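You operate a simulated robot arm through the tools that you are given. There is no shell and no other tool.

Carry out the task below with a simulated robot arm. There is one attempt and no reset: what you move stays moved.

## Task
Drizzle two passes of pale coating over the blue tray of bars.
Fine: set the tray in the pan, switch the 40 C warmer on and wait till the lamp is green; no blobs; end with the carriage parked, valve shut, warmer off.
Where things are to end (x, y in the base frame): blue tray of bars within 20 mm of [1000, 0].

Only the result counts: the job must be done as asked and must still hold three seconds after the hand-in. Knocking over, shifting, dropping, spilling or breaking anything else fails it.

## Robot
A 6-joint arm with a two-finger gripper, fixed in place. Base frame: the origin is on the floor under the middle of its stand, x ahead of it, y to its left, z up. Lengths are in mm, angles in rad, forces in N, time in s.
It reaches about 1572 mm from its shoulder. Its first joint turns from -2.897 to 2.897 rad. Payload 2.45 kg.
The tool frame sits at the grasp point between the pads (the TCP): z along the fingers, y along the line on which they close. The tips reach 20 mm beyond it. The gripper opens to 140 mm; its body begins 168 mm behind the TCP.
Orientation is that of the tool frame in the base frame, as a unit quaternion [w, x, y, z]. With the fingers straight down and closing along the base's y, the tool's x points along the base's -x, its y along +y and its z along -z.

## Interface
- The arm moves only by the tool step_arm. Its argument "commands" is a list of rows, each an object (a shift or turn left out is 0, a gripper value left out holds the last) with "linear": the shift along the base's x, y, z in units of 500 mm (1.0 is 500 mm), a list of three; "delta_rot": the turn, a rotation vector about the base's x, y, z in units of 90 degrees (1.0 is 90 degrees), a list of three; "grip": the finger opening in cm, from 0 to 14. In form: [{"linear": [dx, dy, dz], "delta_rot": [rx, ry, rz], "grip": grip}, ...]. A call has 1 to 20 rows; each row is the pose to reach, as a shift and turn from the pose commanded when the call began. A call with a number of a shift or a turn outside -1 to 1 is refused whole. Rows are played at 5 a second. More than 50 mm and 0.15 rad between two rows, or a gripper value outside its range, and nothing of the call is played. Where a pose cannot be reached the arm comes as near as it can. A force on the tool above 90 N (or 10 N above the force at the start of the call, whichever is more), or a blocked arm, ends the call early, and 0.2 s more pass. The fingers move at their own pace (about 45 mm/s each) and stop on an object; they squeeze with about 32 N. The grip force told is the motor's: it shows also when the fingers shut on nothing. Time passes only in rows, and 0.2 s behind the last, so rows that repeat a pose let the fingers close. It gives the time, the measured TCP pose, the force on the tool (base axes), the opening and the grip force at its end, in the units of the frame above (readings bear some noise), with the torque about the TCP (base axes, N m) and any sound that the robot's microphone picked up.
- Cameras (640 x 400 px; columns grow to the right, rows downward): "scene" is fixed at [54, -497.7, 1678.9]; the picture's right is [-0.45, -0.89, 0.00], its down [-0.88, 0.44, -0.15] and it looks along [0.14, -0.07, -0.99] (base axes); focal length 214 px, centre (320, 200). "wrist" rides on the gripper at [78, 11, -209] in the tool frame; the picture's right is [-0.14, 0.99, 0.00], its down [-0.92, -0.13, -0.37] and it looks along [-0.36, -0.05, 0.93] (tool axes); focal length 280 px, centre (320, 200). There is no depth. A picture from a camera that has moved, and an enlarged one, comes with that camera's place and axes in the base frame and with its lens. The place of the scene camera against the robot may be out by one fixed shift of up to 25 mm in any direction.
- camera(camera): a new picture of that camera. It takes no simulated time.
- zoom(camera, box): a new picture of the part [left, top, right, bottom] of that camera's present view, enlarged. It takes no simulated time.
- finish_job(): hands the job in; it is judged then, once.

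Places have to be worked out from the pictures, the camera data and where the tool is seen. Open the gripper and draw the arm clear of the work before you hand the job in, unless the task says otherwise.

The tools are called as name(argument=value, ...) on one line, values as JSON. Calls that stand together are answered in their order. step_arm: Moves the arm, as the interface text tells. Its arguments: {"type":"object","properties":{"commands":{"type":"array"}},"required":["commands"]} The other tools are called the same way: camera (camera) takes a picture; zoom (camera, box) takes an enlarged picture of a part of a camera's view; finish_job () hands the job in.

At the start:

```text
time: 0.0
tcp_pos: [545.4, -152.7, 1438.0]
tcp_rot: [0.0, 0.0, 1.0, -0.001]
contact_force: [-0.4, 0.6, -0.1]
torque: [0.03, 0.01, 0.03]
gripper_width: 140.1
gripper_force: 0.1
```

scene: 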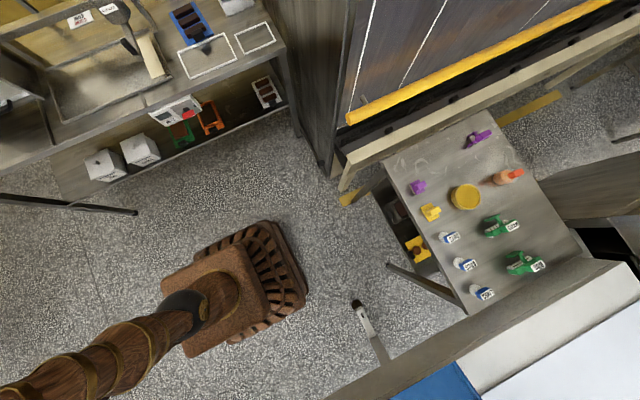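
wrist: 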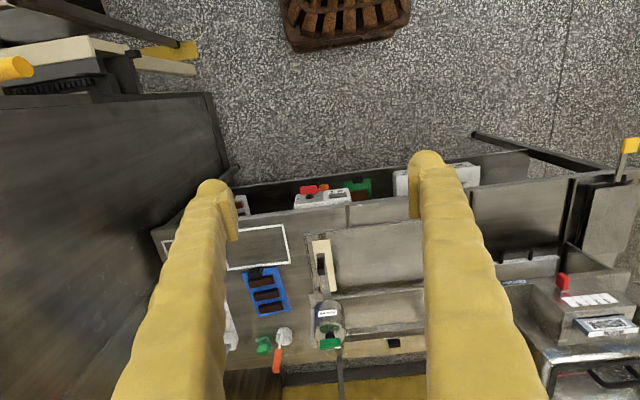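

I'll begin by looking at both views enlarged to identify the tray, pan, warmer, carriage and valve.

zoom(camera="scene", box=[0, 0, 320, 200])

zoom(camera="wrist", box=[150, 160, 450, 400])

zoom(camera="wrist", box=[440, 130, 640, 400])

zoom(camera="scene", box=[320, 80, 640, 320])

```text
2.00 times, centred on (160, 100) of scene
camera zoom: at [54.0, -497.7, 1678.9], right [-0.45, -0.89, 0.0], down [-0.88, 0.44, -0.15], along [0.14, -0.07, -0.99], focal length 429 px, centre (640, 400)
```

zoom: 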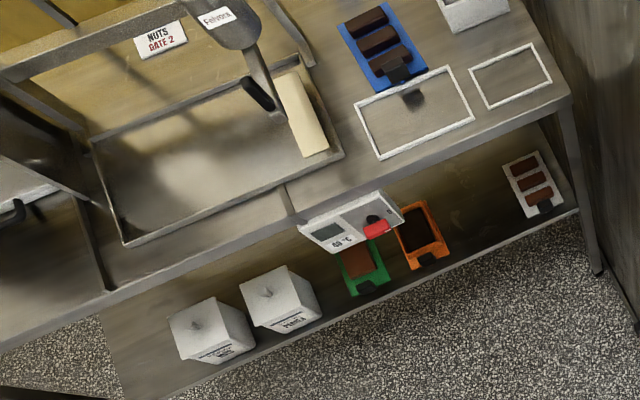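

```text
1.67 times, centred on (300, 280) of wrist
camera zoom: at [466.4, -140.9, 1646.4], right [0.14, 0.99, 0.0], down [0.92, -0.13, 0.37], along [0.37, -0.05, -0.93], focal length 467 px, centre (353, 67)
```

zoom: 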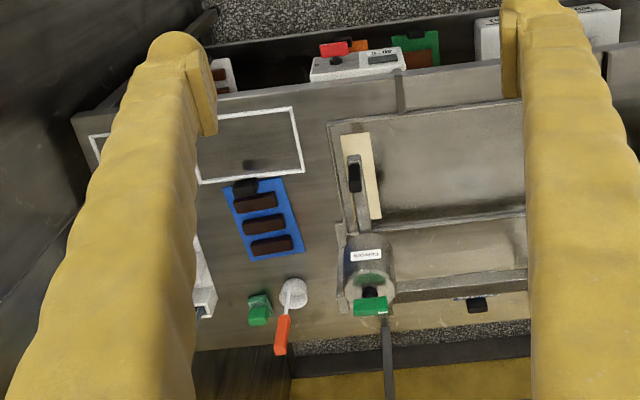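

```text
1.48 times, centred on (540, 265) of wrist
camera zoom: at [466.4, -140.9, 1646.4], right [0.14, 0.99, 0.0], down [0.92, -0.13, 0.37], along [0.37, -0.05, -0.93], focal length 415 px, centre (-6, 104)
```

zoom: 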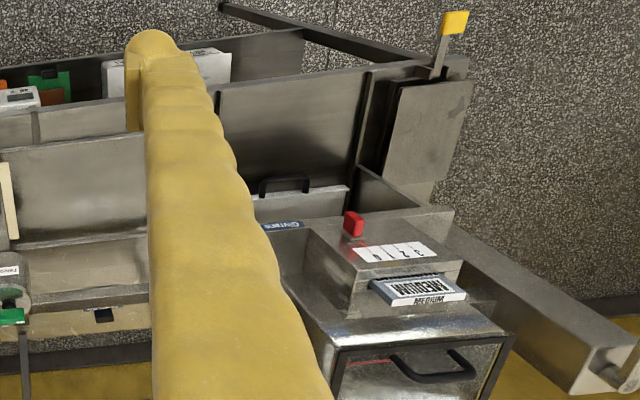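

```text
1.67 times, centred on (480, 200) of scene
camera zoom: at [54.0, -497.7, 1678.9], right [-0.45, -0.89, 0.0], down [-0.88, 0.44, -0.15], along [0.14, -0.07, -0.99], focal length 358 px, centre (53, 200)
```

zoom: 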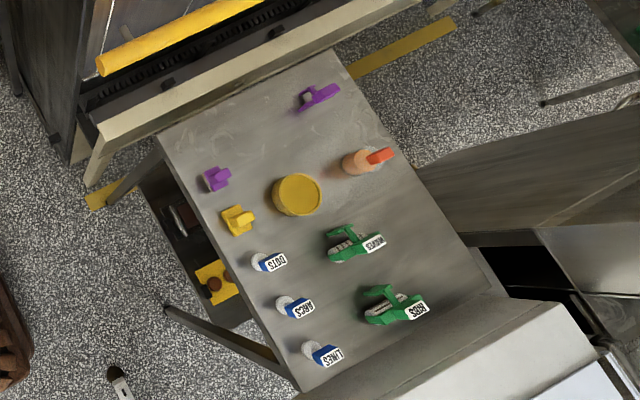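

The blue tray of bars is near x≈1070, y≈-400, and the pan sits around (1000, 0) with a hopper/carriage at its right rear. I'll shift left at the same height, clear of everything, to view the pan and its carriage better.

step_arm(commands=[{"linear": [0, 0.08, 0], "grip": 14}, {"linear": [0, 0.16, 0]}, {"linear": [0, 0.24, 0]}, {"linear": [0, 0.32, 0]}])

camera(camera="wrist")

camera(camera="scene")

```text
time: 1.0
tcp_pos: [544.7, 7.9, 1436.2]
tcp_rot: [0.001, 0.0, 1.0, -0.001]
contact_force: [-0.3, 0.4, 0.3]
torque: [0.01, 0.0, -0.01]
gripper_width: 140.0
gripper_force: 0.1
```

```text
taken
camera wrist: at [465.1, 19.7, 1645.8], right [0.14, 0.99, 0.0], down [0.92, -0.13, 0.37], along [0.37, -0.05, -0.93], focal length 280 px, centre (320, 200)
```

wrist: 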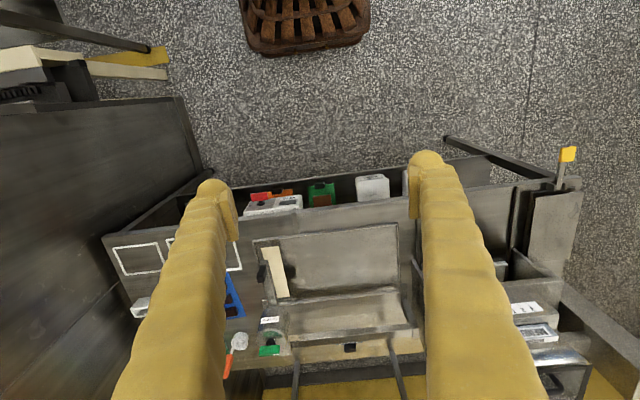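

```text
taken
```

scene: 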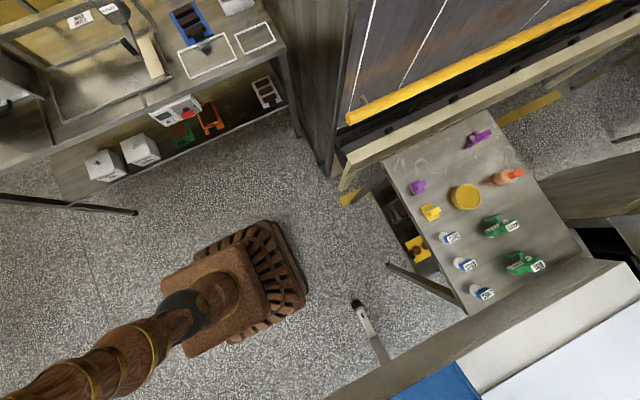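

zoom(camera="wrist", box=[220, 170, 440, 400])

zoom(camera="scene", box=[40, 0, 200, 100])

zoom(camera="scene", box=[130, 60, 290, 160])

```text
1.74 times, centred on (330, 285) of wrist
camera zoom: at [465.1, 19.7, 1645.8], right [0.14, 0.99, 0.0], down [0.92, -0.13, 0.37], along [0.37, -0.05, -0.93], focal length 488 px, centre (303, 52)
```

zoom: 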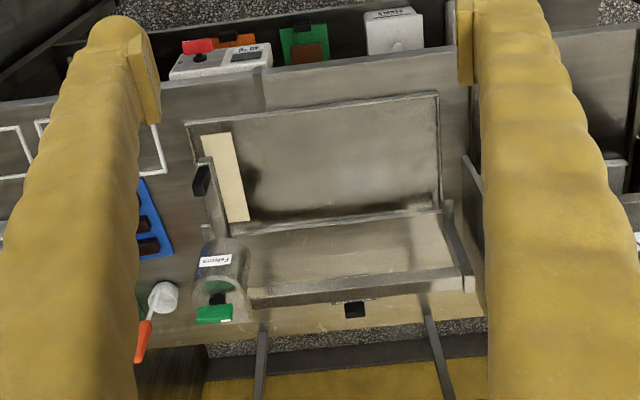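

```text
4.00 times, centred on (120, 50) of scene
camera zoom: at [54.0, -497.7, 1678.9], right [-0.45, -0.89, 0.0], down [-0.88, 0.44, -0.15], along [0.14, -0.07, -0.99], focal length 858 px, centre (1120, 800)
```

zoom: 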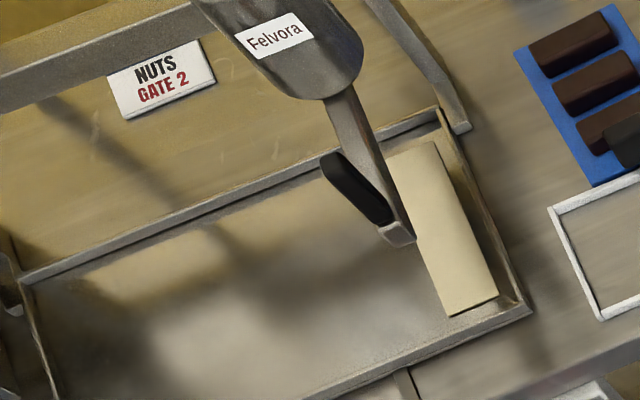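

```text
4.00 times, centred on (210, 110) of scene
camera zoom: at [54.0, -497.7, 1678.9], right [-0.45, -0.89, 0.0], down [-0.88, 0.44, -0.15], along [0.14, -0.07, -0.99], focal length 858 px, centre (760, 560)
```

zoom: 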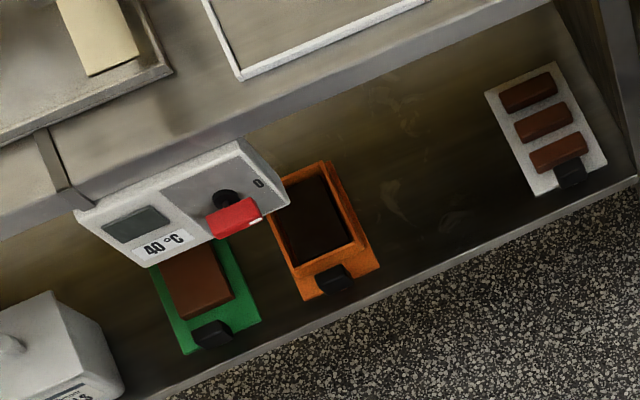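

The Felvora hopper/carriage appears near (1010, -195, 1080), at the right end of the pan, which puts it well below my hand. I'll move closer at z≈1300 to study the carriage and valve.

step_arm(commands=[{"linear": [0.06, -0.05, -0.05]}, {"linear": [0.12, -0.1, -0.1]}, {"linear": [0.18, -0.15, -0.15]}, {"linear": [0.24, -0.2, -0.2]}, {"linear": [0.3, -0.25, -0.27]}])

camera(camera="wrist")

zoom(camera="wrist", box=[200, 200, 440, 400])

```text
refused: row 5 steps farther than a row can; nothing moved
```

```text
taken
camera wrist: at [465.1, 19.7, 1645.8], right [0.14, 0.99, 0.0], down [0.92, -0.13, 0.37], along [0.37, -0.05, -0.93], focal length 280 px, centre (320, 200)
```

wrist: 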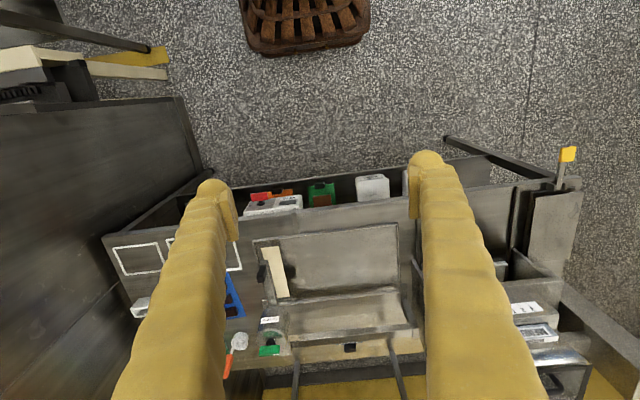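

```text
2.00 times, centred on (320, 300) of wrist
camera zoom: at [465.1, 19.7, 1645.8], right [0.14, 0.99, 0.0], down [0.92, -0.13, 0.37], along [0.37, -0.05, -0.93], focal length 561 px, centre (320, 0)
```

zoom: 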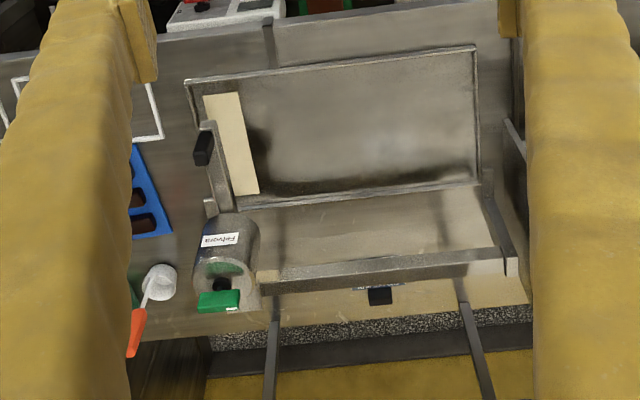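

The last row was a bit too long, so nothing moved. I'll resend with smaller steps.

step_arm(commands=[{"linear": [0.05, -0.045, -0.045]}, {"linear": [0.1, -0.09, -0.09]}, {"linear": [0.15, -0.135, -0.135]}, {"linear": [0.2, -0.18, -0.18]}, {"linear": [0.25, -0.225, -0.225]}, {"linear": [0.3, -0.25, -0.27]}])

camera(camera="wrist")

zoom(camera="wrist", box=[200, 200, 440, 400])

```text
time: 2.4
tcp_pos: [696.7, -118.6, 1300.9]
tcp_rot: [0.002, 0.0, 1.0, -0.001]
contact_force: [-0.9, -0.4, 0.4]
torque: [-0.01, -0.04, 0.01]
gripper_width: 140.2
gripper_force: 0.1
```

```text
taken
camera wrist: at [617.2, -107.1, 1509.9], right [0.14, 0.99, 0.0], down [0.92, -0.13, 0.37], along [0.37, -0.05, -0.93], focal length 280 px, centre (320, 200)
```

wrist: 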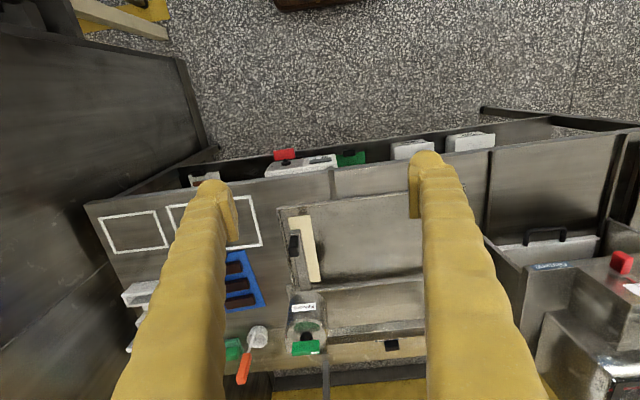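

```text
2.00 times, centred on (320, 300) of wrist
camera zoom: at [617.2, -107.1, 1509.9], right [0.14, 0.99, 0.0], down [0.92, -0.13, 0.37], along [0.37, -0.05, -0.93], focal length 561 px, centre (320, 0)
```

zoom: 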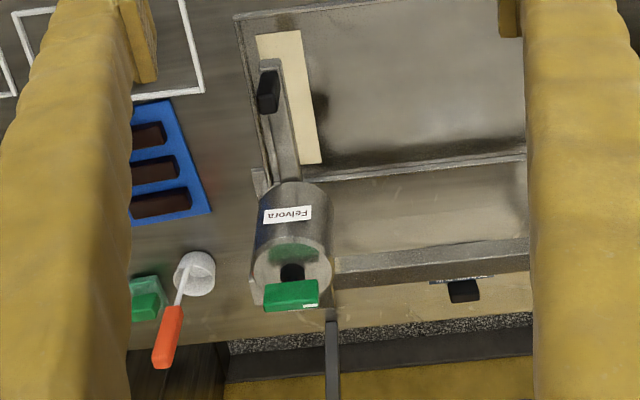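

The hopper's valve appears to be a green lever on its top rear, and a black handle sits on the arm at the front. I'll tilt the hand up to see the rig from the front at a lower angle.

step_arm(commands=[{"linear": [0, 0, -0.03], "delta_rot": [0, -0.09, 0]}, {"linear": [0, 0, -0.06], "delta_rot": [0, -0.18, 0]}, {"linear": [0, 0, -0.09], "delta_rot": [0, -0.27, 0]}, {"linear": [0, 0, -0.12], "delta_rot": [0, -0.36, 0]}, {"linear": [0, 0, -0.15], "delta_rot": [0, -0.45, 0]}, {"linear": [0, 0, -0.15], "delta_rot": [0, -0.5, 0]}])

camera(camera="wrist")

zoom(camera="wrist", box=[200, 100, 440, 300])

```text
time: 3.8
tcp_pos: [700.0, -114.4, 1214.6]
tcp_rot: [0.376, 0.0, 0.927, 0.001]
contact_force: [0.2, -0.7, 0.1]
torque: [-0.04, 0.0, -0.04]
gripper_width: 140.1
gripper_force: 0.0
```

```text
taken
camera wrist: at [497.7, -104.8, 1310.6], right [0.1, 0.99, 0.1], down [0.4, -0.13, 0.91], along [0.91, -0.05, -0.41], focal length 280 px, centre (320, 200)
```

wrist: 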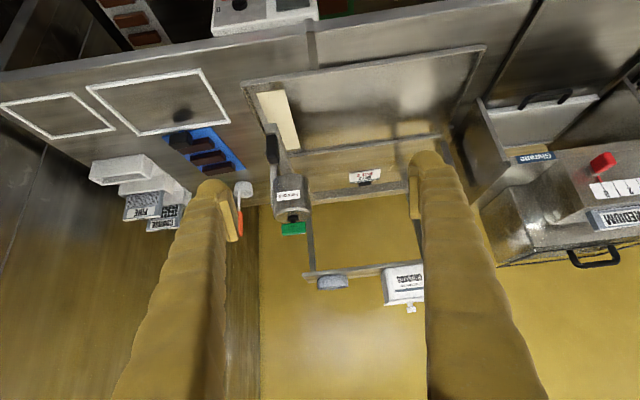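

```text
2.00 times, centred on (320, 200) of wrist
camera zoom: at [497.7, -104.8, 1310.6], right [0.1, 0.99, 0.1], down [0.4, -0.13, 0.91], along [0.91, -0.05, -0.41], focal length 561 px, centre (320, 200)
```

zoom: 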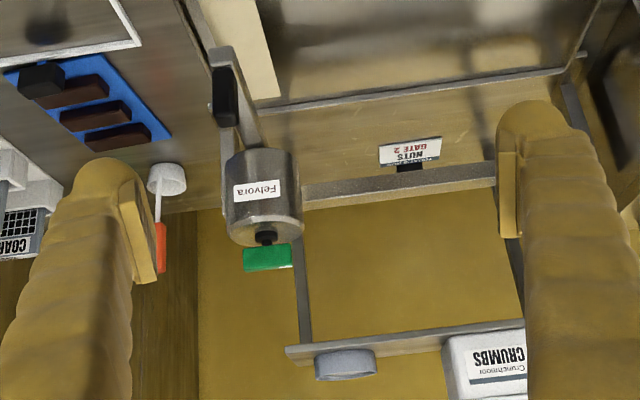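

The view is upside down but clear: the hopper "Felvora" hangs on a rail, with a green lever on top and an arm with a black handle at the front, plus a "NUTS GATE 2" plate with its own black knob. I'll zoom in on the details.

zoom(camera="wrist", box=[240, 100, 330, 250])

zoom(camera="wrist", box=[290, 160, 430, 310])

zoom(camera="wrist", box=[80, 80, 260, 250])

zoom(camera="wrist", box=[440, 60, 640, 280])

zoom(camera="wrist", box=[80, 0, 360, 60])

```text
2.67 times, centred on (285, 175) of wrist
camera zoom: at [497.7, -104.8, 1310.6], right [0.1, 0.99, 0.1], down [0.4, -0.13, 0.91], along [0.91, -0.05, -0.41], focal length 748 px, centre (413, 267)
```

zoom: 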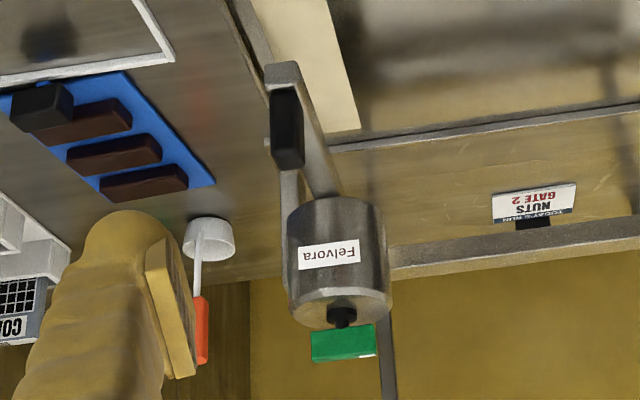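

```text
2.67 times, centred on (360, 235) of wrist
camera zoom: at [497.7, -104.8, 1310.6], right [0.1, 0.99, 0.1], down [0.4, -0.13, 0.91], along [0.91, -0.05, -0.41], focal length 748 px, centre (213, 107)
```

zoom: 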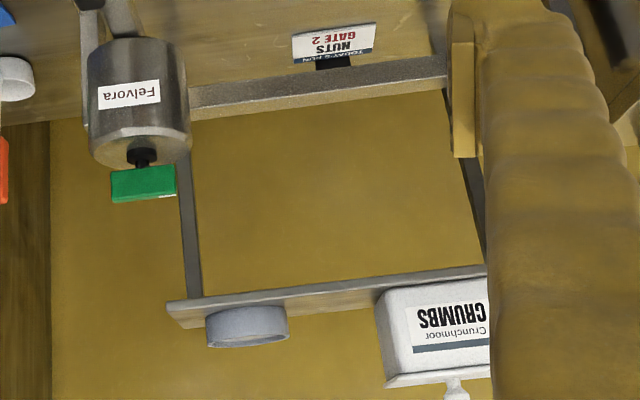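

```text
2.35 times, centred on (170, 165) of wrist
camera zoom: at [497.7, -104.8, 1310.6], right [0.1, 0.99, 0.1], down [0.4, -0.13, 0.91], along [0.91, -0.05, -0.41], focal length 660 px, centre (673, 282)
```

zoom: 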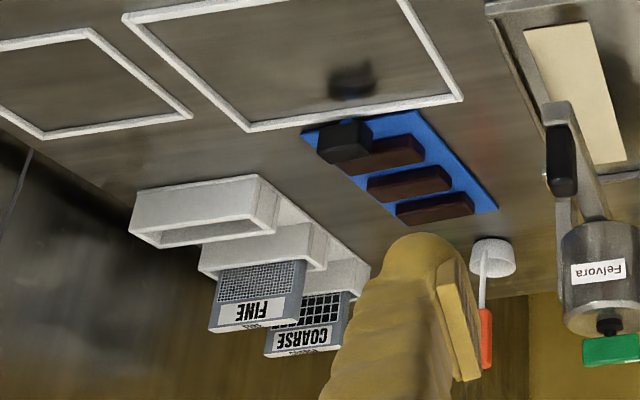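

```text
1.82 times, centred on (540, 170) of wrist
camera zoom: at [497.7, -104.8, 1310.6], right [0.1, 0.99, 0.1], down [0.4, -0.13, 0.91], along [0.91, -0.05, -0.41], focal length 510 px, centre (-80, 254)
```

zoom: 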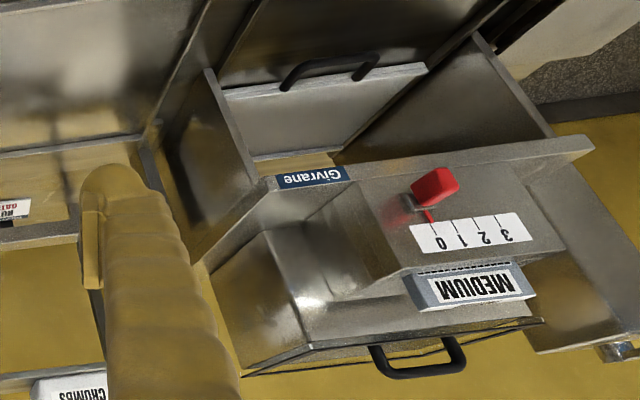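

```text
2.29 times, centred on (220, 30) of wrist
camera zoom: at [497.7, -104.8, 1310.6], right [0.1, 0.99, 0.1], down [0.4, -0.13, 0.91], along [0.91, -0.05, -0.41], focal length 641 px, centre (549, 589)
```

zoom: 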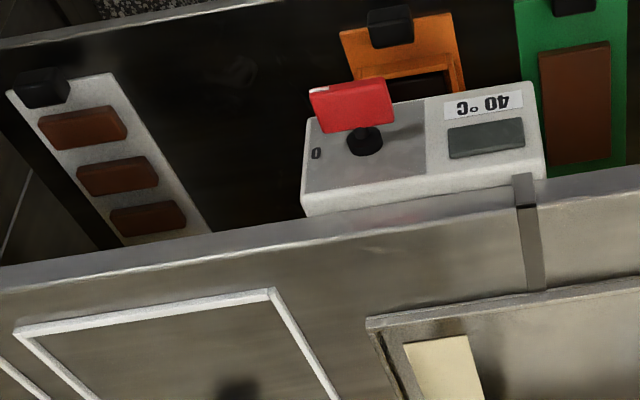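

The warmer is the white box labelled 40 °C on the bench front, with a red pointer knob and a "0" mark. Every tray has a black grip block. I'll straighten up, move left and yaw the hand to see the carriage from its side.

step_arm(commands=[{"linear": [0, 0.08, 0.03], "delta_rot": [0, 0.09, 0]}, {"linear": [0, 0.16, 0.06], "delta_rot": [0, 0.18, 0]}, {"linear": [0, 0.24, 0.09], "delta_rot": [0, 0.27, 0]}, {"linear": [0, 0.32, 0.12], "delta_rot": [0, 0.36, 0]}, {"linear": [0, 0.4, 0.15], "delta_rot": [0, 0.45, 0]}, {"linear": [0, 0.48, 0.18], "delta_rot": [0, 0.5, 0]}])

step_arm(commands=[{"delta_rot": [0, 0, -0.09]}, {"delta_rot": [0, 0, -0.18]}, {"delta_rot": [0, 0, -0.27]}, {"delta_rot": [0, 0, -0.36]}, {"delta_rot": [0, 0, -0.45]}, {"delta_rot": [0, 0, -0.54]}, {"delta_rot": [0, 0, -0.63]}, {"delta_rot": [0, 0, -0.7]}])

camera(camera="wrist")

```text
time: 5.2
tcp_pos: [695.6, 121.9, 1318.2]
tcp_rot: [-0.001, -0.001, 1.0, 0.0]
contact_force: [0.0, -0.8, 0.8]
torque: [0.02, -0.05, 0.0]
gripper_width: 139.9
gripper_force: 0.1
```

```text
time: 7.0
tcp_pos: [694.5, 123.0, 1316.8]
tcp_rot: [0.0, 0.523, 0.852, -0.001]
contact_force: [-0.1, 0.7, 0.4]
torque: [0.03, -0.01, 0.04]
gripper_width: 140.1
gripper_force: 0.0
```

```text
taken
camera wrist: at [669.6, 198.2, 1526.0], right [0.95, 0.33, 0.0], down [0.3, -0.88, 0.37], along [0.12, -0.35, -0.93], focal length 280 px, centre (320, 200)
```

wrist: 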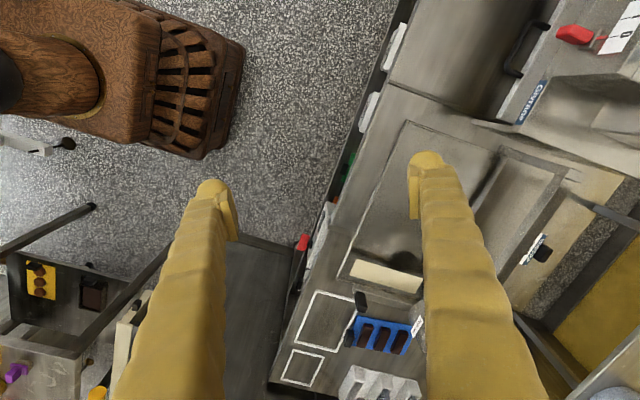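

The right finger hides the carriage from this side, so I'll shift forward and tilt to look more level toward the hopper.

step_arm(commands=[{"linear": [0.08, 0, 0.0], "delta_rot": [-0.08, -0.027, 0]}, {"linear": [0.16, 0, 0], "delta_rot": [-0.16, -0.055, 0]}, {"linear": [0.24, 0.0, 0], "delta_rot": [-0.24, -0.083, 0]}, {"linear": [0.32, 0.02, 0], "delta_rot": [-0.32, -0.11, 0]}, {"linear": [0.36, 0.04, 0], "delta_rot": [-0.38, -0.13, 0]}])

camera(camera="wrist")

```text
time: 8.2
tcp_pos: [877.3, 143.7, 1316.6]
tcp_rot: [0.24, 0.498, 0.809, -0.2]
contact_force: [-0.1, -0.7, 1.4]
torque: [0.06, 0.0, 0.05]
gripper_width: 140.0
gripper_force: 0.1
```

```text
taken
camera wrist: at [815.4, 321.0, 1438.1], right [0.95, 0.33, 0.0], down [0.17, -0.5, 0.85], along [0.28, -0.8, -0.53], focal length 280 px, centre (320, 200)
```

wrist: 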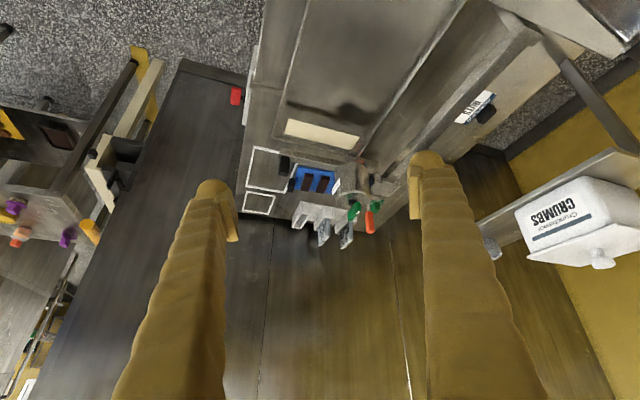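

zoom(camera="wrist", box=[230, 90, 430, 260])

zoom(camera="wrist", box=[310, 130, 410, 240])

zoom(camera="wrist", box=[430, 60, 640, 280])

```text
2.35 times, centred on (330, 175) of wrist
camera zoom: at [815.4, 321.0, 1438.1], right [0.95, 0.33, 0.0], down [0.17, -0.5, 0.85], along [0.28, -0.8, -0.53], focal length 660 px, centre (296, 259)
```

zoom: 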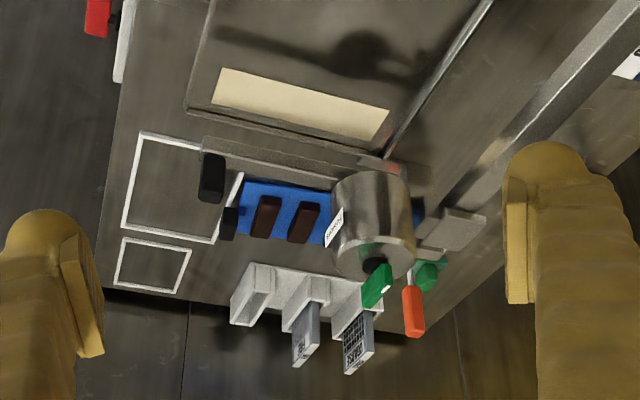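

```text
3.64 times, centred on (360, 185) of wrist
camera zoom: at [815.4, 321.0, 1438.1], right [0.95, 0.33, 0.0], down [0.17, -0.5, 0.85], along [0.28, -0.8, -0.53], focal length 1020 px, centre (174, 254)
```

zoom: 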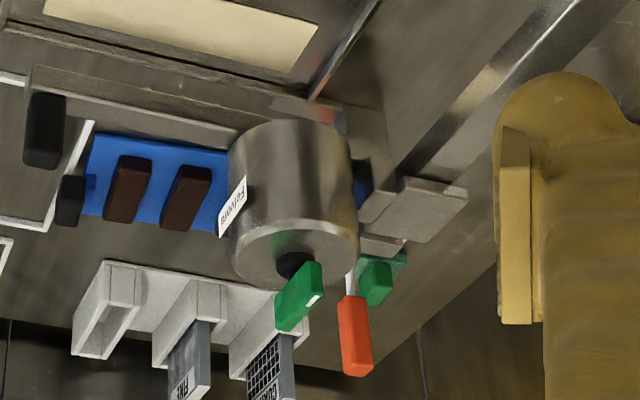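

```text
1.82 times, centred on (535, 170) of wrist
camera zoom: at [815.4, 321.0, 1438.1], right [0.95, 0.33, 0.0], down [0.17, -0.5, 0.85], along [0.28, -0.8, -0.53], focal length 510 px, centre (-71, 254)
```

zoom: 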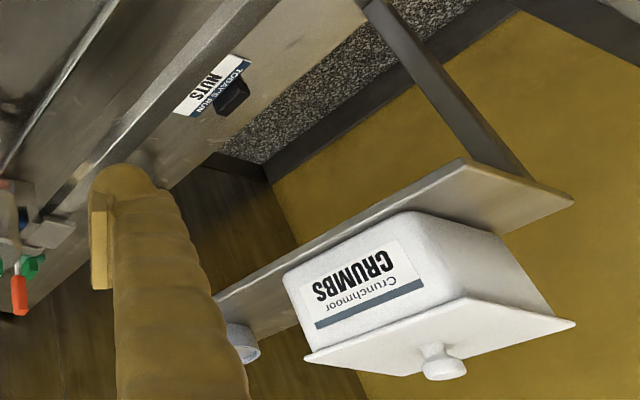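

The carriage is now clear. A cylinder hopper carries a green bar lever with a white pointer end on a black stem, and a flat bar beneath runs along x with an upright black handle at its front end. Next I'll undo the tilt and yaw and go look closely at the warmer.

step_arm(commands=[{"linear": [-0.08, 0, 0.0], "delta_rot": [0.08, 0.027, 0]}, {"linear": [-0.16, 0, 0], "delta_rot": [0.16, 0.055, 0]}, {"linear": [-0.24, 0.0, 0], "delta_rot": [0.24, 0.083, 0]}, {"linear": [-0.32, -0.02, 0], "delta_rot": [0.32, 0.11, 0]}, {"linear": [-0.4, -0.04, 0], "delta_rot": [0.38, 0.13, 0]}])

step_arm(commands=[{"linear": [-0.02, -0.08, -0.01], "delta_rot": [0, 0, 0.09]}, {"linear": [-0.04, -0.16, -0.02], "delta_rot": [0, 0, 0.18]}, {"linear": [-0.06, -0.24, -0.03], "delta_rot": [0, 0, 0.27]}, {"linear": [-0.08, -0.32, -0.04], "delta_rot": [0, 0, 0.36]}, {"linear": [-0.1, -0.4, -0.05], "delta_rot": [0, 0, 0.45]}, {"linear": [-0.12, -0.48, -0.08], "delta_rot": [0, 0, 0.54]}, {"linear": [-0.12, -0.56, -0.11], "delta_rot": [0, 0, 0.63]}, {"linear": [-0.12, -0.56, -0.14], "delta_rot": [0, 0, 0.7]}])

camera(camera="wrist")

zoom(camera="wrist", box=[230, 100, 410, 260])

```text
time: 9.4
tcp_pos: [675.4, 122.2, 1314.6]
tcp_rot: [-0.001, 0.522, 0.853, -0.001]
contact_force: [-0.5, -0.4, -0.8]
torque: [0.04, 0.05, 0.0]
gripper_width: 140.2
gripper_force: 0.0
```

```text
time: 11.2
tcp_pos: [618.1, -157.0, 1246.4]
tcp_rot: [0.0, -0.001, 1.0, -0.001]
contact_force: [-0.2, -0.3, 0.1]
torque: [-0.06, -0.03, 0.01]
gripper_width: 140.1
gripper_force: 0.0
```

```text
taken
camera wrist: at [539.0, -145.0, 1455.1], right [0.14, 0.99, 0.0], down [0.92, -0.13, 0.37], along [0.37, -0.05, -0.93], focal length 280 px, centre (320, 200)
```

wrist: 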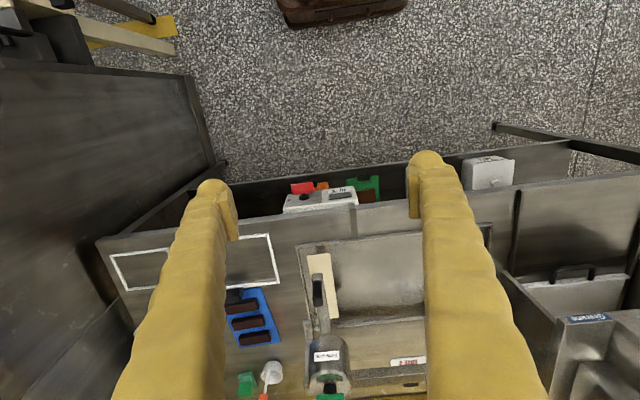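

```text
2.50 times, centred on (320, 180) of wrist
camera zoom: at [539.0, -145.0, 1455.1], right [0.14, 0.99, 0.0], down [0.92, -0.13, 0.37], along [0.37, -0.05, -0.93], focal length 701 px, centre (320, 250)
```

zoom: 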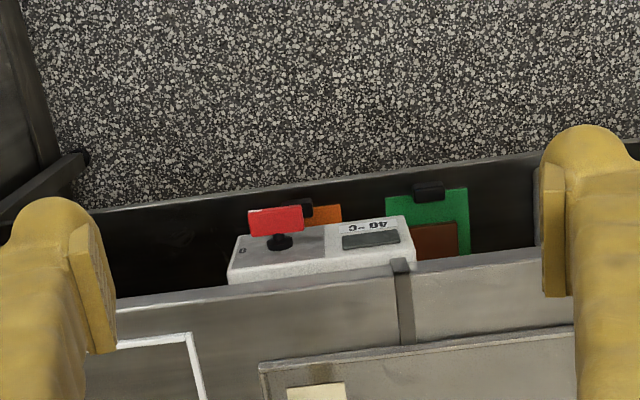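

The warmer's knob is near (757, -218, 814), on a face that seems tilted up toward the robot. I'll bring the camera in along that face's normal for a close view.

step_arm(commands=[{"linear": [-0.02, -0.024, -0.08], "delta_rot": [0, -0.04, 0]}, {"linear": [-0.04, -0.048, -0.16], "delta_rot": [0, -0.08, 0]}, {"linear": [-0.06, -0.072, -0.24], "delta_rot": [0, -0.12, 0]}, {"linear": [-0.08, -0.096, -0.32], "delta_rot": [0, -0.16, 0]}, {"linear": [-0.1, -0.12, -0.4], "delta_rot": [0, -0.2, 0]}, {"linear": [-0.12, -0.144, -0.48], "delta_rot": [0, -0.25, 0]}])

camera(camera="wrist")

zoom(camera="wrist", box=[240, 120, 400, 240])

```text
time: 12.6
tcp_pos: [559.0, -226.0, 1009.4]
tcp_rot: [0.196, 0.0, 0.981, -0.001]
contact_force: [-0.7, -0.5, -1.0]
torque: [0.0, 0.0, -0.02]
gripper_width: 140.2
gripper_force: 0.0
```

```text
taken
camera wrist: at [405.8, -215.3, 1172.8], right [0.13, 0.99, 0.05], down [0.71, -0.13, 0.69], along [0.69, -0.05, -0.72], focal length 280 px, centre (320, 200)
```

wrist: 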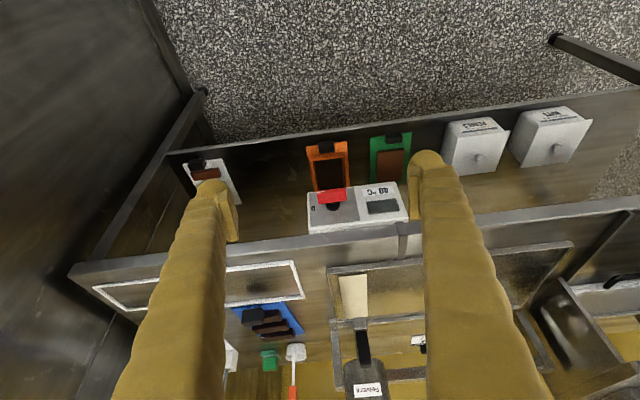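

```text
3.33 times, centred on (320, 180) of wrist
camera zoom: at [405.8, -215.3, 1172.8], right [0.13, 0.99, 0.05], down [0.71, -0.13, 0.69], along [0.69, -0.05, -0.72], focal length 935 px, centre (320, 267)
```

zoom: 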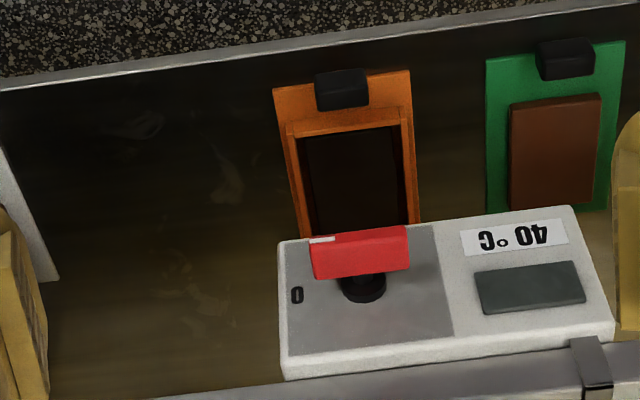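

The knob's white pointer end aims at "0" on the -y side. The other mark is hidden behind the red bar, so I'll lower the camera and look in more level to find the ON mark.

step_arm(commands=[{"linear": [0, 0, -0.07], "delta_rot": [0, -0.065, 0]}, {"linear": [0, 0, -0.14], "delta_rot": [0, -0.13, 0]}, {"linear": [0, 0, -0.21], "delta_rot": [0, -0.195, 0]}, {"linear": [0, 0, -0.28], "delta_rot": [0, -0.26, 0]}, {"linear": [0, 0, -0.35], "delta_rot": [0, -0.32, 0]}])

camera(camera="wrist")

zoom(camera="wrist", box=[240, 120, 400, 240])

```text
time: 13.8
tcp_pos: [634.8, -274.2, 839.2]
tcp_rot: [0.425, -0.003, 0.905, 0.003]
contact_force: [-0.4, -2.1, 0.6]
torque: [0.15, 0.06, 0.18]
gripper_width: 140.2
gripper_force: 0.0
out of reach, approached as far as the arm can: row 3, 4, 5
```

```text
taken
camera wrist: at [423.5, -264.7, 912.3], right [0.08, 0.99, 0.11], down [0.3, -0.13, 0.94], along [0.95, -0.04, -0.31], focal length 280 px, centre (320, 200)
```

wrist: 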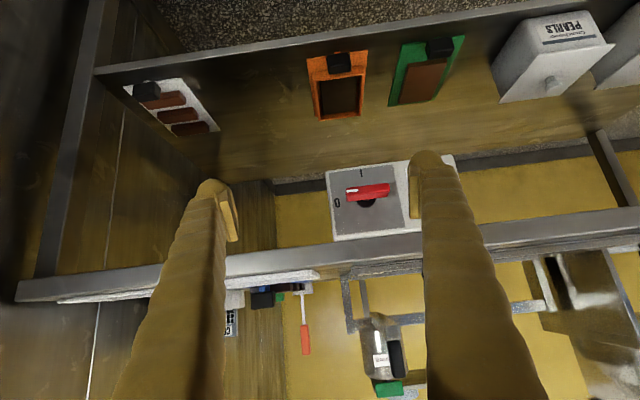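

```text
3.33 times, centred on (320, 180) of wrist
camera zoom: at [423.5, -264.7, 912.3], right [0.08, 0.99, 0.11], down [0.3, -0.13, 0.94], along [0.95, -0.04, -0.31], focal length 935 px, centre (320, 267)
```

zoom: 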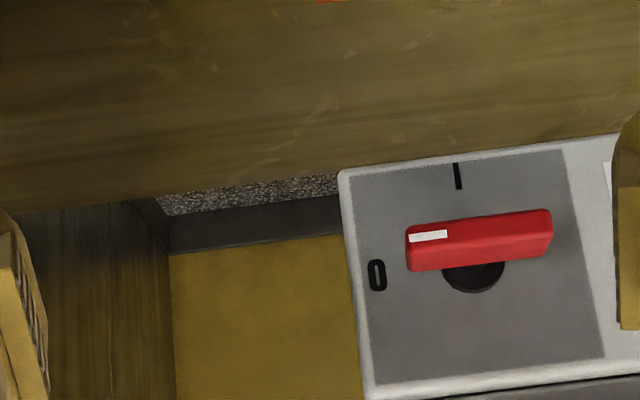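

The ON mark "I" is straight below the knob, so switching on means turning the pointer from -y down to -z, which is +90° about base x. The bar centre is about (754, -218, 801). I'll back out and go look down at the tray.

step_arm(commands=[{"linear": [0, 0, 0.07], "delta_rot": [0, 0.065, 0]}, {"linear": [0, 0, 0.14], "delta_rot": [0, 0.13, 0]}, {"linear": [0, 0, 0.21], "delta_rot": [0, 0.195, 0]}, {"linear": [0, 0, 0.28], "delta_rot": [0, 0.26, 0]}, {"linear": [0, 0, 0.35], "delta_rot": [0, 0.32, 0]}])

step_arm(commands=[{"linear": [0, 0, 0.09], "delta_rot": [0, 0.07, 0]}, {"linear": [0, 0, 0.18], "delta_rot": [0, 0.14, 0]}, {"linear": [0, 0, 0.27], "delta_rot": [0, 0.21, 0]}, {"linear": [0, 0, 0.36], "delta_rot": [0, 0.25, 0]}, {"linear": [0.04, -0.02, 0.44], "delta_rot": [0, 0.25, 0]}, {"linear": [0.12, -0.05, 0.48], "delta_rot": [0, 0.25, 0]}, {"linear": [0.2, -0.09, 0.5], "delta_rot": [0, 0.25, 0]}, {"linear": [0.28, -0.13, 0.5], "delta_rot": [0, 0.25, 0]}, {"linear": [0.36, -0.17, 0.5], "delta_rot": [0, 0.25, 0]}, {"linear": [0.44, -0.21, 0.5], "delta_rot": [0, 0.25, 0]}, {"linear": [0.52, -0.25, 0.5], "delta_rot": [0, 0.25, 0]}, {"linear": [0.6, -0.29, 0.5], "delta_rot": [0, 0.25, 0]}, {"linear": [0.68, -0.32, 0.5], "delta_rot": [0, 0.25, 0]}])

camera(camera="wrist")

```text
time: 15.0
tcp_pos: [646.3, -267.0, 1022.2]
tcp_rot: [0.216, 0.028, 0.976, 0.025]
contact_force: [-4.0, -3.9, -1.9]
torque: [0.52, -0.76, 0.31]
gripper_width: 140.1
gripper_force: 0.1
```

```text
time: 17.8
tcp_pos: [975.2, -435.2, 1264.8]
tcp_rot: [0.001, 0.0, 1.0, -0.001]
contact_force: [0.2, -0.1, 0.9]
torque: [-0.07, -0.11, 0.0]
gripper_width: 139.9
gripper_force: 0.0
```

```text
taken
camera wrist: at [895.5, -424.0, 1474.1], right [0.14, 0.99, 0.0], down [0.92, -0.13, 0.37], along [0.37, -0.05, -0.93], focal length 280 px, centre (320, 200)
```

wrist: 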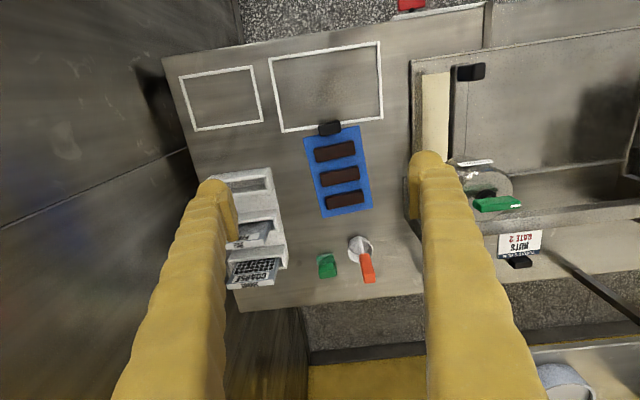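

The tray is well in view now, with its black grip at the front end. I'll zoom in on the tray, the lever and the carriage to measure them.

zoom(camera="wrist", box=[260, 100, 420, 230])

zoom(camera="wrist", box=[400, 40, 560, 220])

zoom(camera="wrist", box=[400, 20, 640, 220])

zoom(camera="wrist", box=[290, 210, 420, 310])

```text
3.08 times, centred on (340, 165) of wrist
camera zoom: at [895.5, -424.0, 1474.1], right [0.14, 0.99, 0.0], down [0.92, -0.13, 0.37], along [0.37, -0.05, -0.93], focal length 863 px, centre (258, 308)
```

zoom: 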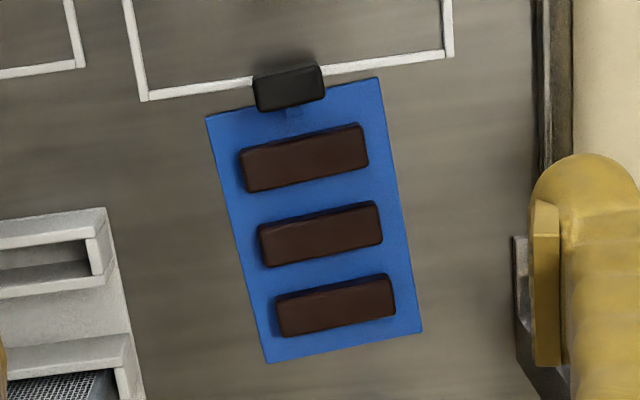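

```text
2.22 times, centred on (480, 130) of wrist
camera zoom: at [895.5, -424.0, 1474.1], right [0.14, 0.99, 0.0], down [0.92, -0.13, 0.37], along [0.37, -0.05, -0.93], focal length 623 px, centre (-36, 356)
```

zoom: 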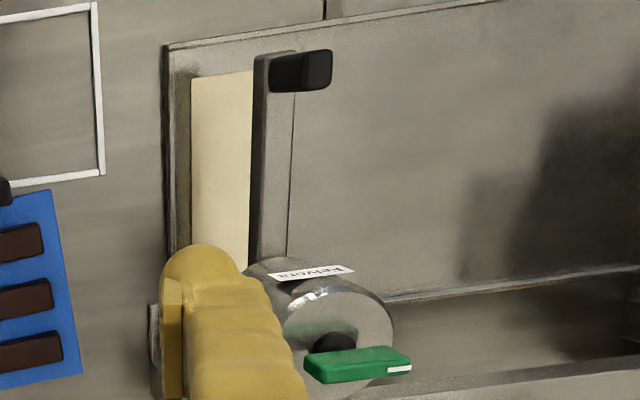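

```text
2.00 times, centred on (520, 120) of wrist
camera zoom: at [895.5, -424.0, 1474.1], right [0.14, 0.99, 0.0], down [0.92, -0.13, 0.37], along [0.37, -0.05, -0.93], focal length 561 px, centre (-80, 360)
```

zoom: 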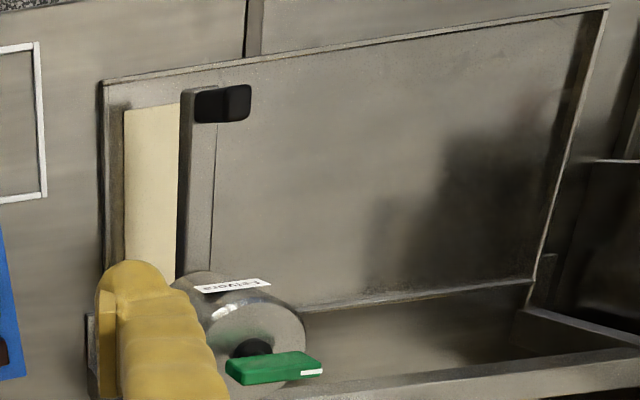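

```text
4.00 times, centred on (355, 260) of wrist
camera zoom: at [895.5, -424.0, 1474.1], right [0.14, 0.99, 0.0], down [0.92, -0.13, 0.37], along [0.37, -0.05, -0.93], focal length 1122 px, centre (180, -40)
```

zoom: 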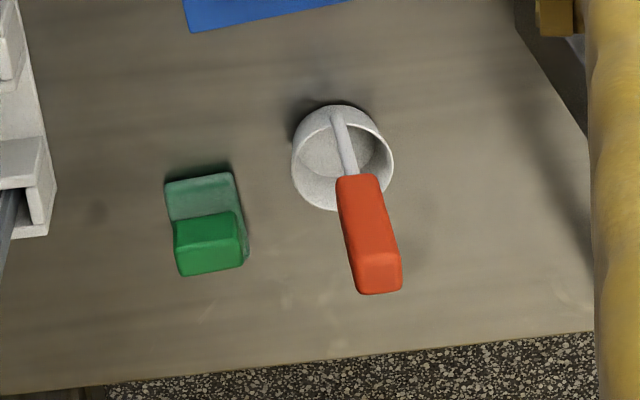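

The tray measures about 119 × 190 mm with its centre near (1078, -405), turned about 5°, and the bars' tops are at z≈898. I'll drop lower and tilt to see how the grip block attaches and how high it stands.

step_arm(commands=[{"linear": [-0.06, 0.007, -0.055], "delta_rot": [0, -0.083, 0]}, {"linear": [-0.12, 0.014, -0.11], "delta_rot": [0, -0.166, 0]}, {"linear": [-0.18, 0.021, -0.165], "delta_rot": [0, -0.25, 0]}, {"linear": [-0.24, 0.028, -0.22], "delta_rot": [0, -0.333, 0]}, {"linear": [-0.3, 0.035, -0.275], "delta_rot": [0, -0.416, 0]}, {"linear": [-0.36, 0.044, -0.33], "delta_rot": [0, -0.5, 0]}])

camera(camera="wrist")

zoom(camera="wrist", box=[240, 140, 420, 260])

```text
time: 19.2
tcp_pos: [794.1, -415.0, 1098.2]
tcp_rot: [0.383, 0.001, 0.924, -0.001]
contact_force: [0.7, 0.7, -0.4]
torque: [0.01, -0.02, 0.03]
gripper_width: 139.9
gripper_force: 0.0
```

```text
taken
camera wrist: at [590.2, -402.6, 1189.7], right [0.1, 0.99, 0.1], down [0.39, -0.13, 0.91], along [0.92, -0.05, -0.4], focal length 280 px, centre (320, 200)
```

wrist: 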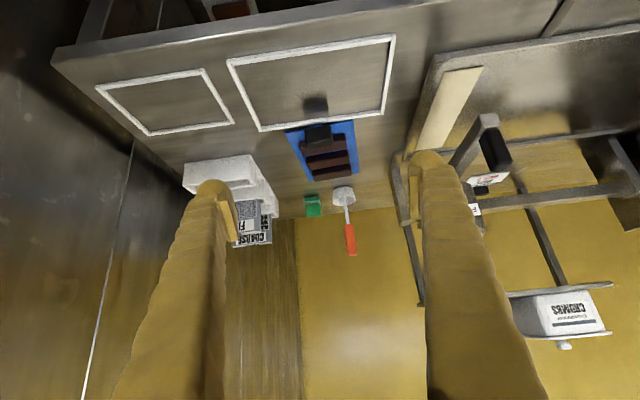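

```text
3.33 times, centred on (330, 200) of wrist
camera zoom: at [590.2, -402.6, 1189.7], right [0.1, 0.99, 0.1], down [0.39, -0.13, 0.91], along [0.92, -0.05, -0.4], focal length 935 px, centre (287, 200)
```

zoom: 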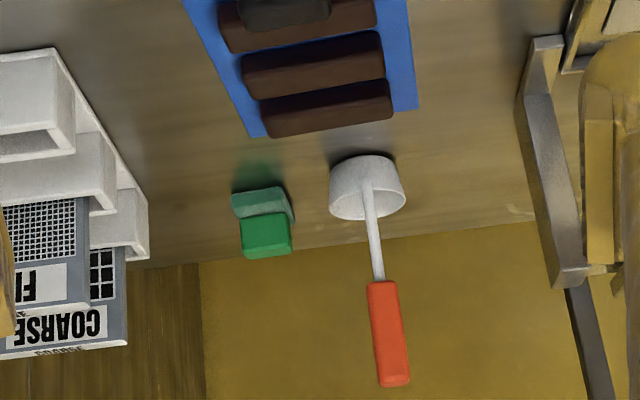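

zoom(camera="wrist", box=[270, 80, 370, 200])

zoom(camera="wrist", box=[400, 60, 560, 240])

```text
3.33 times, centred on (320, 140) of wrist
camera zoom: at [590.2, -402.6, 1189.7], right [0.1, 0.99, 0.1], down [0.39, -0.13, 0.91], along [0.92, -0.05, -0.4], focal length 935 px, centre (320, 400)
```

zoom: 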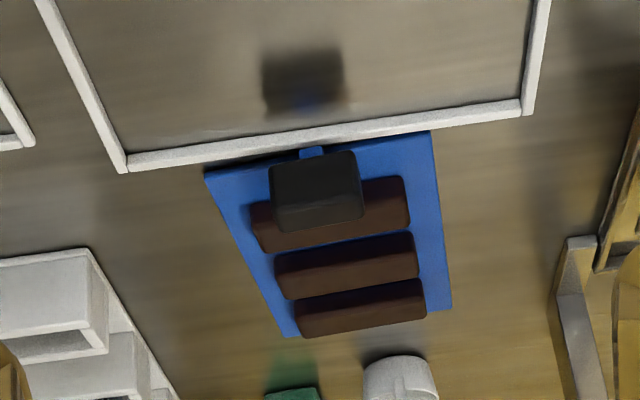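

```text
2.22 times, centred on (480, 150) of wrist
camera zoom: at [590.2, -402.6, 1189.7], right [0.1, 0.99, 0.1], down [0.39, -0.13, 0.91], along [0.92, -0.05, -0.4], focal length 623 px, centre (-36, 311)
```

zoom: 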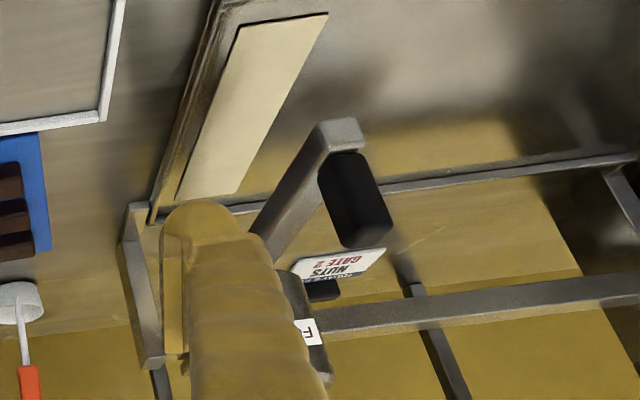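

The grip block centre is about (973, -414, 912), standing clear above the tray's front edge. The carriage handle is near (906, -197, 1017) and the green lever near (1083, -198, 1104). I'll rise and look straight at the hopper top for any open/shut markings.

step_arm(commands=[{"linear": [0.0, 0.0, 0.09], "delta_rot": [0, 0.07, 0]}, {"linear": [0.0, 0.02, 0.18], "delta_rot": [0, 0.14, 0]}, {"linear": [0.03, 0.07, 0.25], "delta_rot": [0, 0.21, 0]}, {"linear": [0.06, 0.12, 0.32], "delta_rot": [0, 0.28, 0]}, {"linear": [0.1, 0.18, 0.38], "delta_rot": [0, 0.35, 0]}, {"linear": [0.15, 0.24, 0.43], "delta_rot": [0, 0.42, 0]}, {"linear": [0.2, 0.3, 0.48], "delta_rot": [0, 0.48, 0]}, {"linear": [0.26, 0.37, 0.5], "delta_rot": [0, 0.5, 0]}, {"linear": [0.31, 0.43, 0.5], "delta_rot": [0, 0.5, 0]}])

camera(camera="wrist")

zoom(camera="wrist", box=[260, 150, 380, 270])

```text
time: 21.2
tcp_pos: [944.8, -198.5, 1351.4]
tcp_rot: [0.0, 0.0, 1.0, -0.001]
contact_force: [0.3, -0.4, 1.2]
torque: [0.0, -0.05, 0.02]
gripper_width: 140.3
gripper_force: 0.0
```

```text
taken
camera wrist: at [866.3, -186.4, 1560.1], right [0.14, 0.99, 0.0], down [0.92, -0.13, 0.37], along [0.37, -0.05, -0.93], focal length 280 px, centre (320, 200)
```

wrist: 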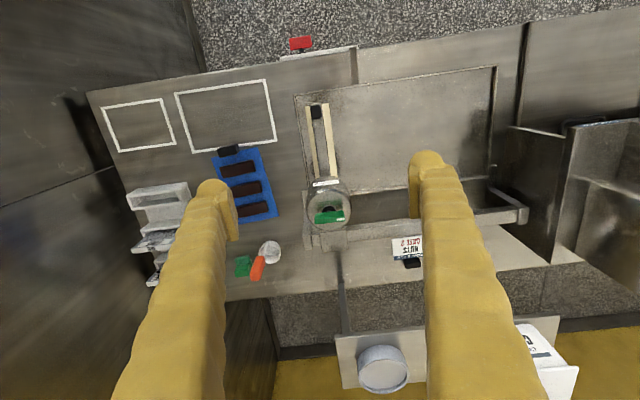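

```text
3.33 times, centred on (320, 210) of wrist
camera zoom: at [866.3, -186.4, 1560.1], right [0.14, 0.99, 0.0], down [0.92, -0.13, 0.37], along [0.37, -0.05, -0.93], focal length 935 px, centre (320, 167)
```

zoom: 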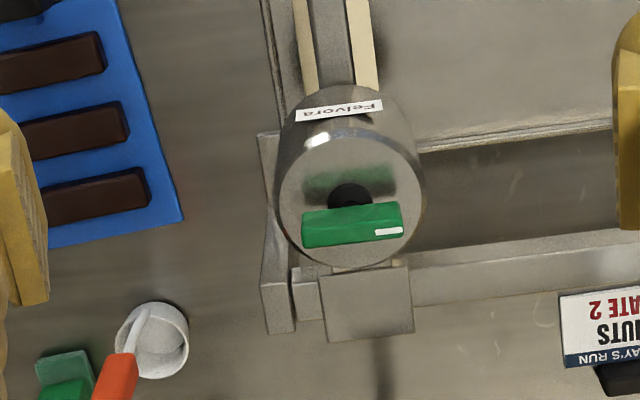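

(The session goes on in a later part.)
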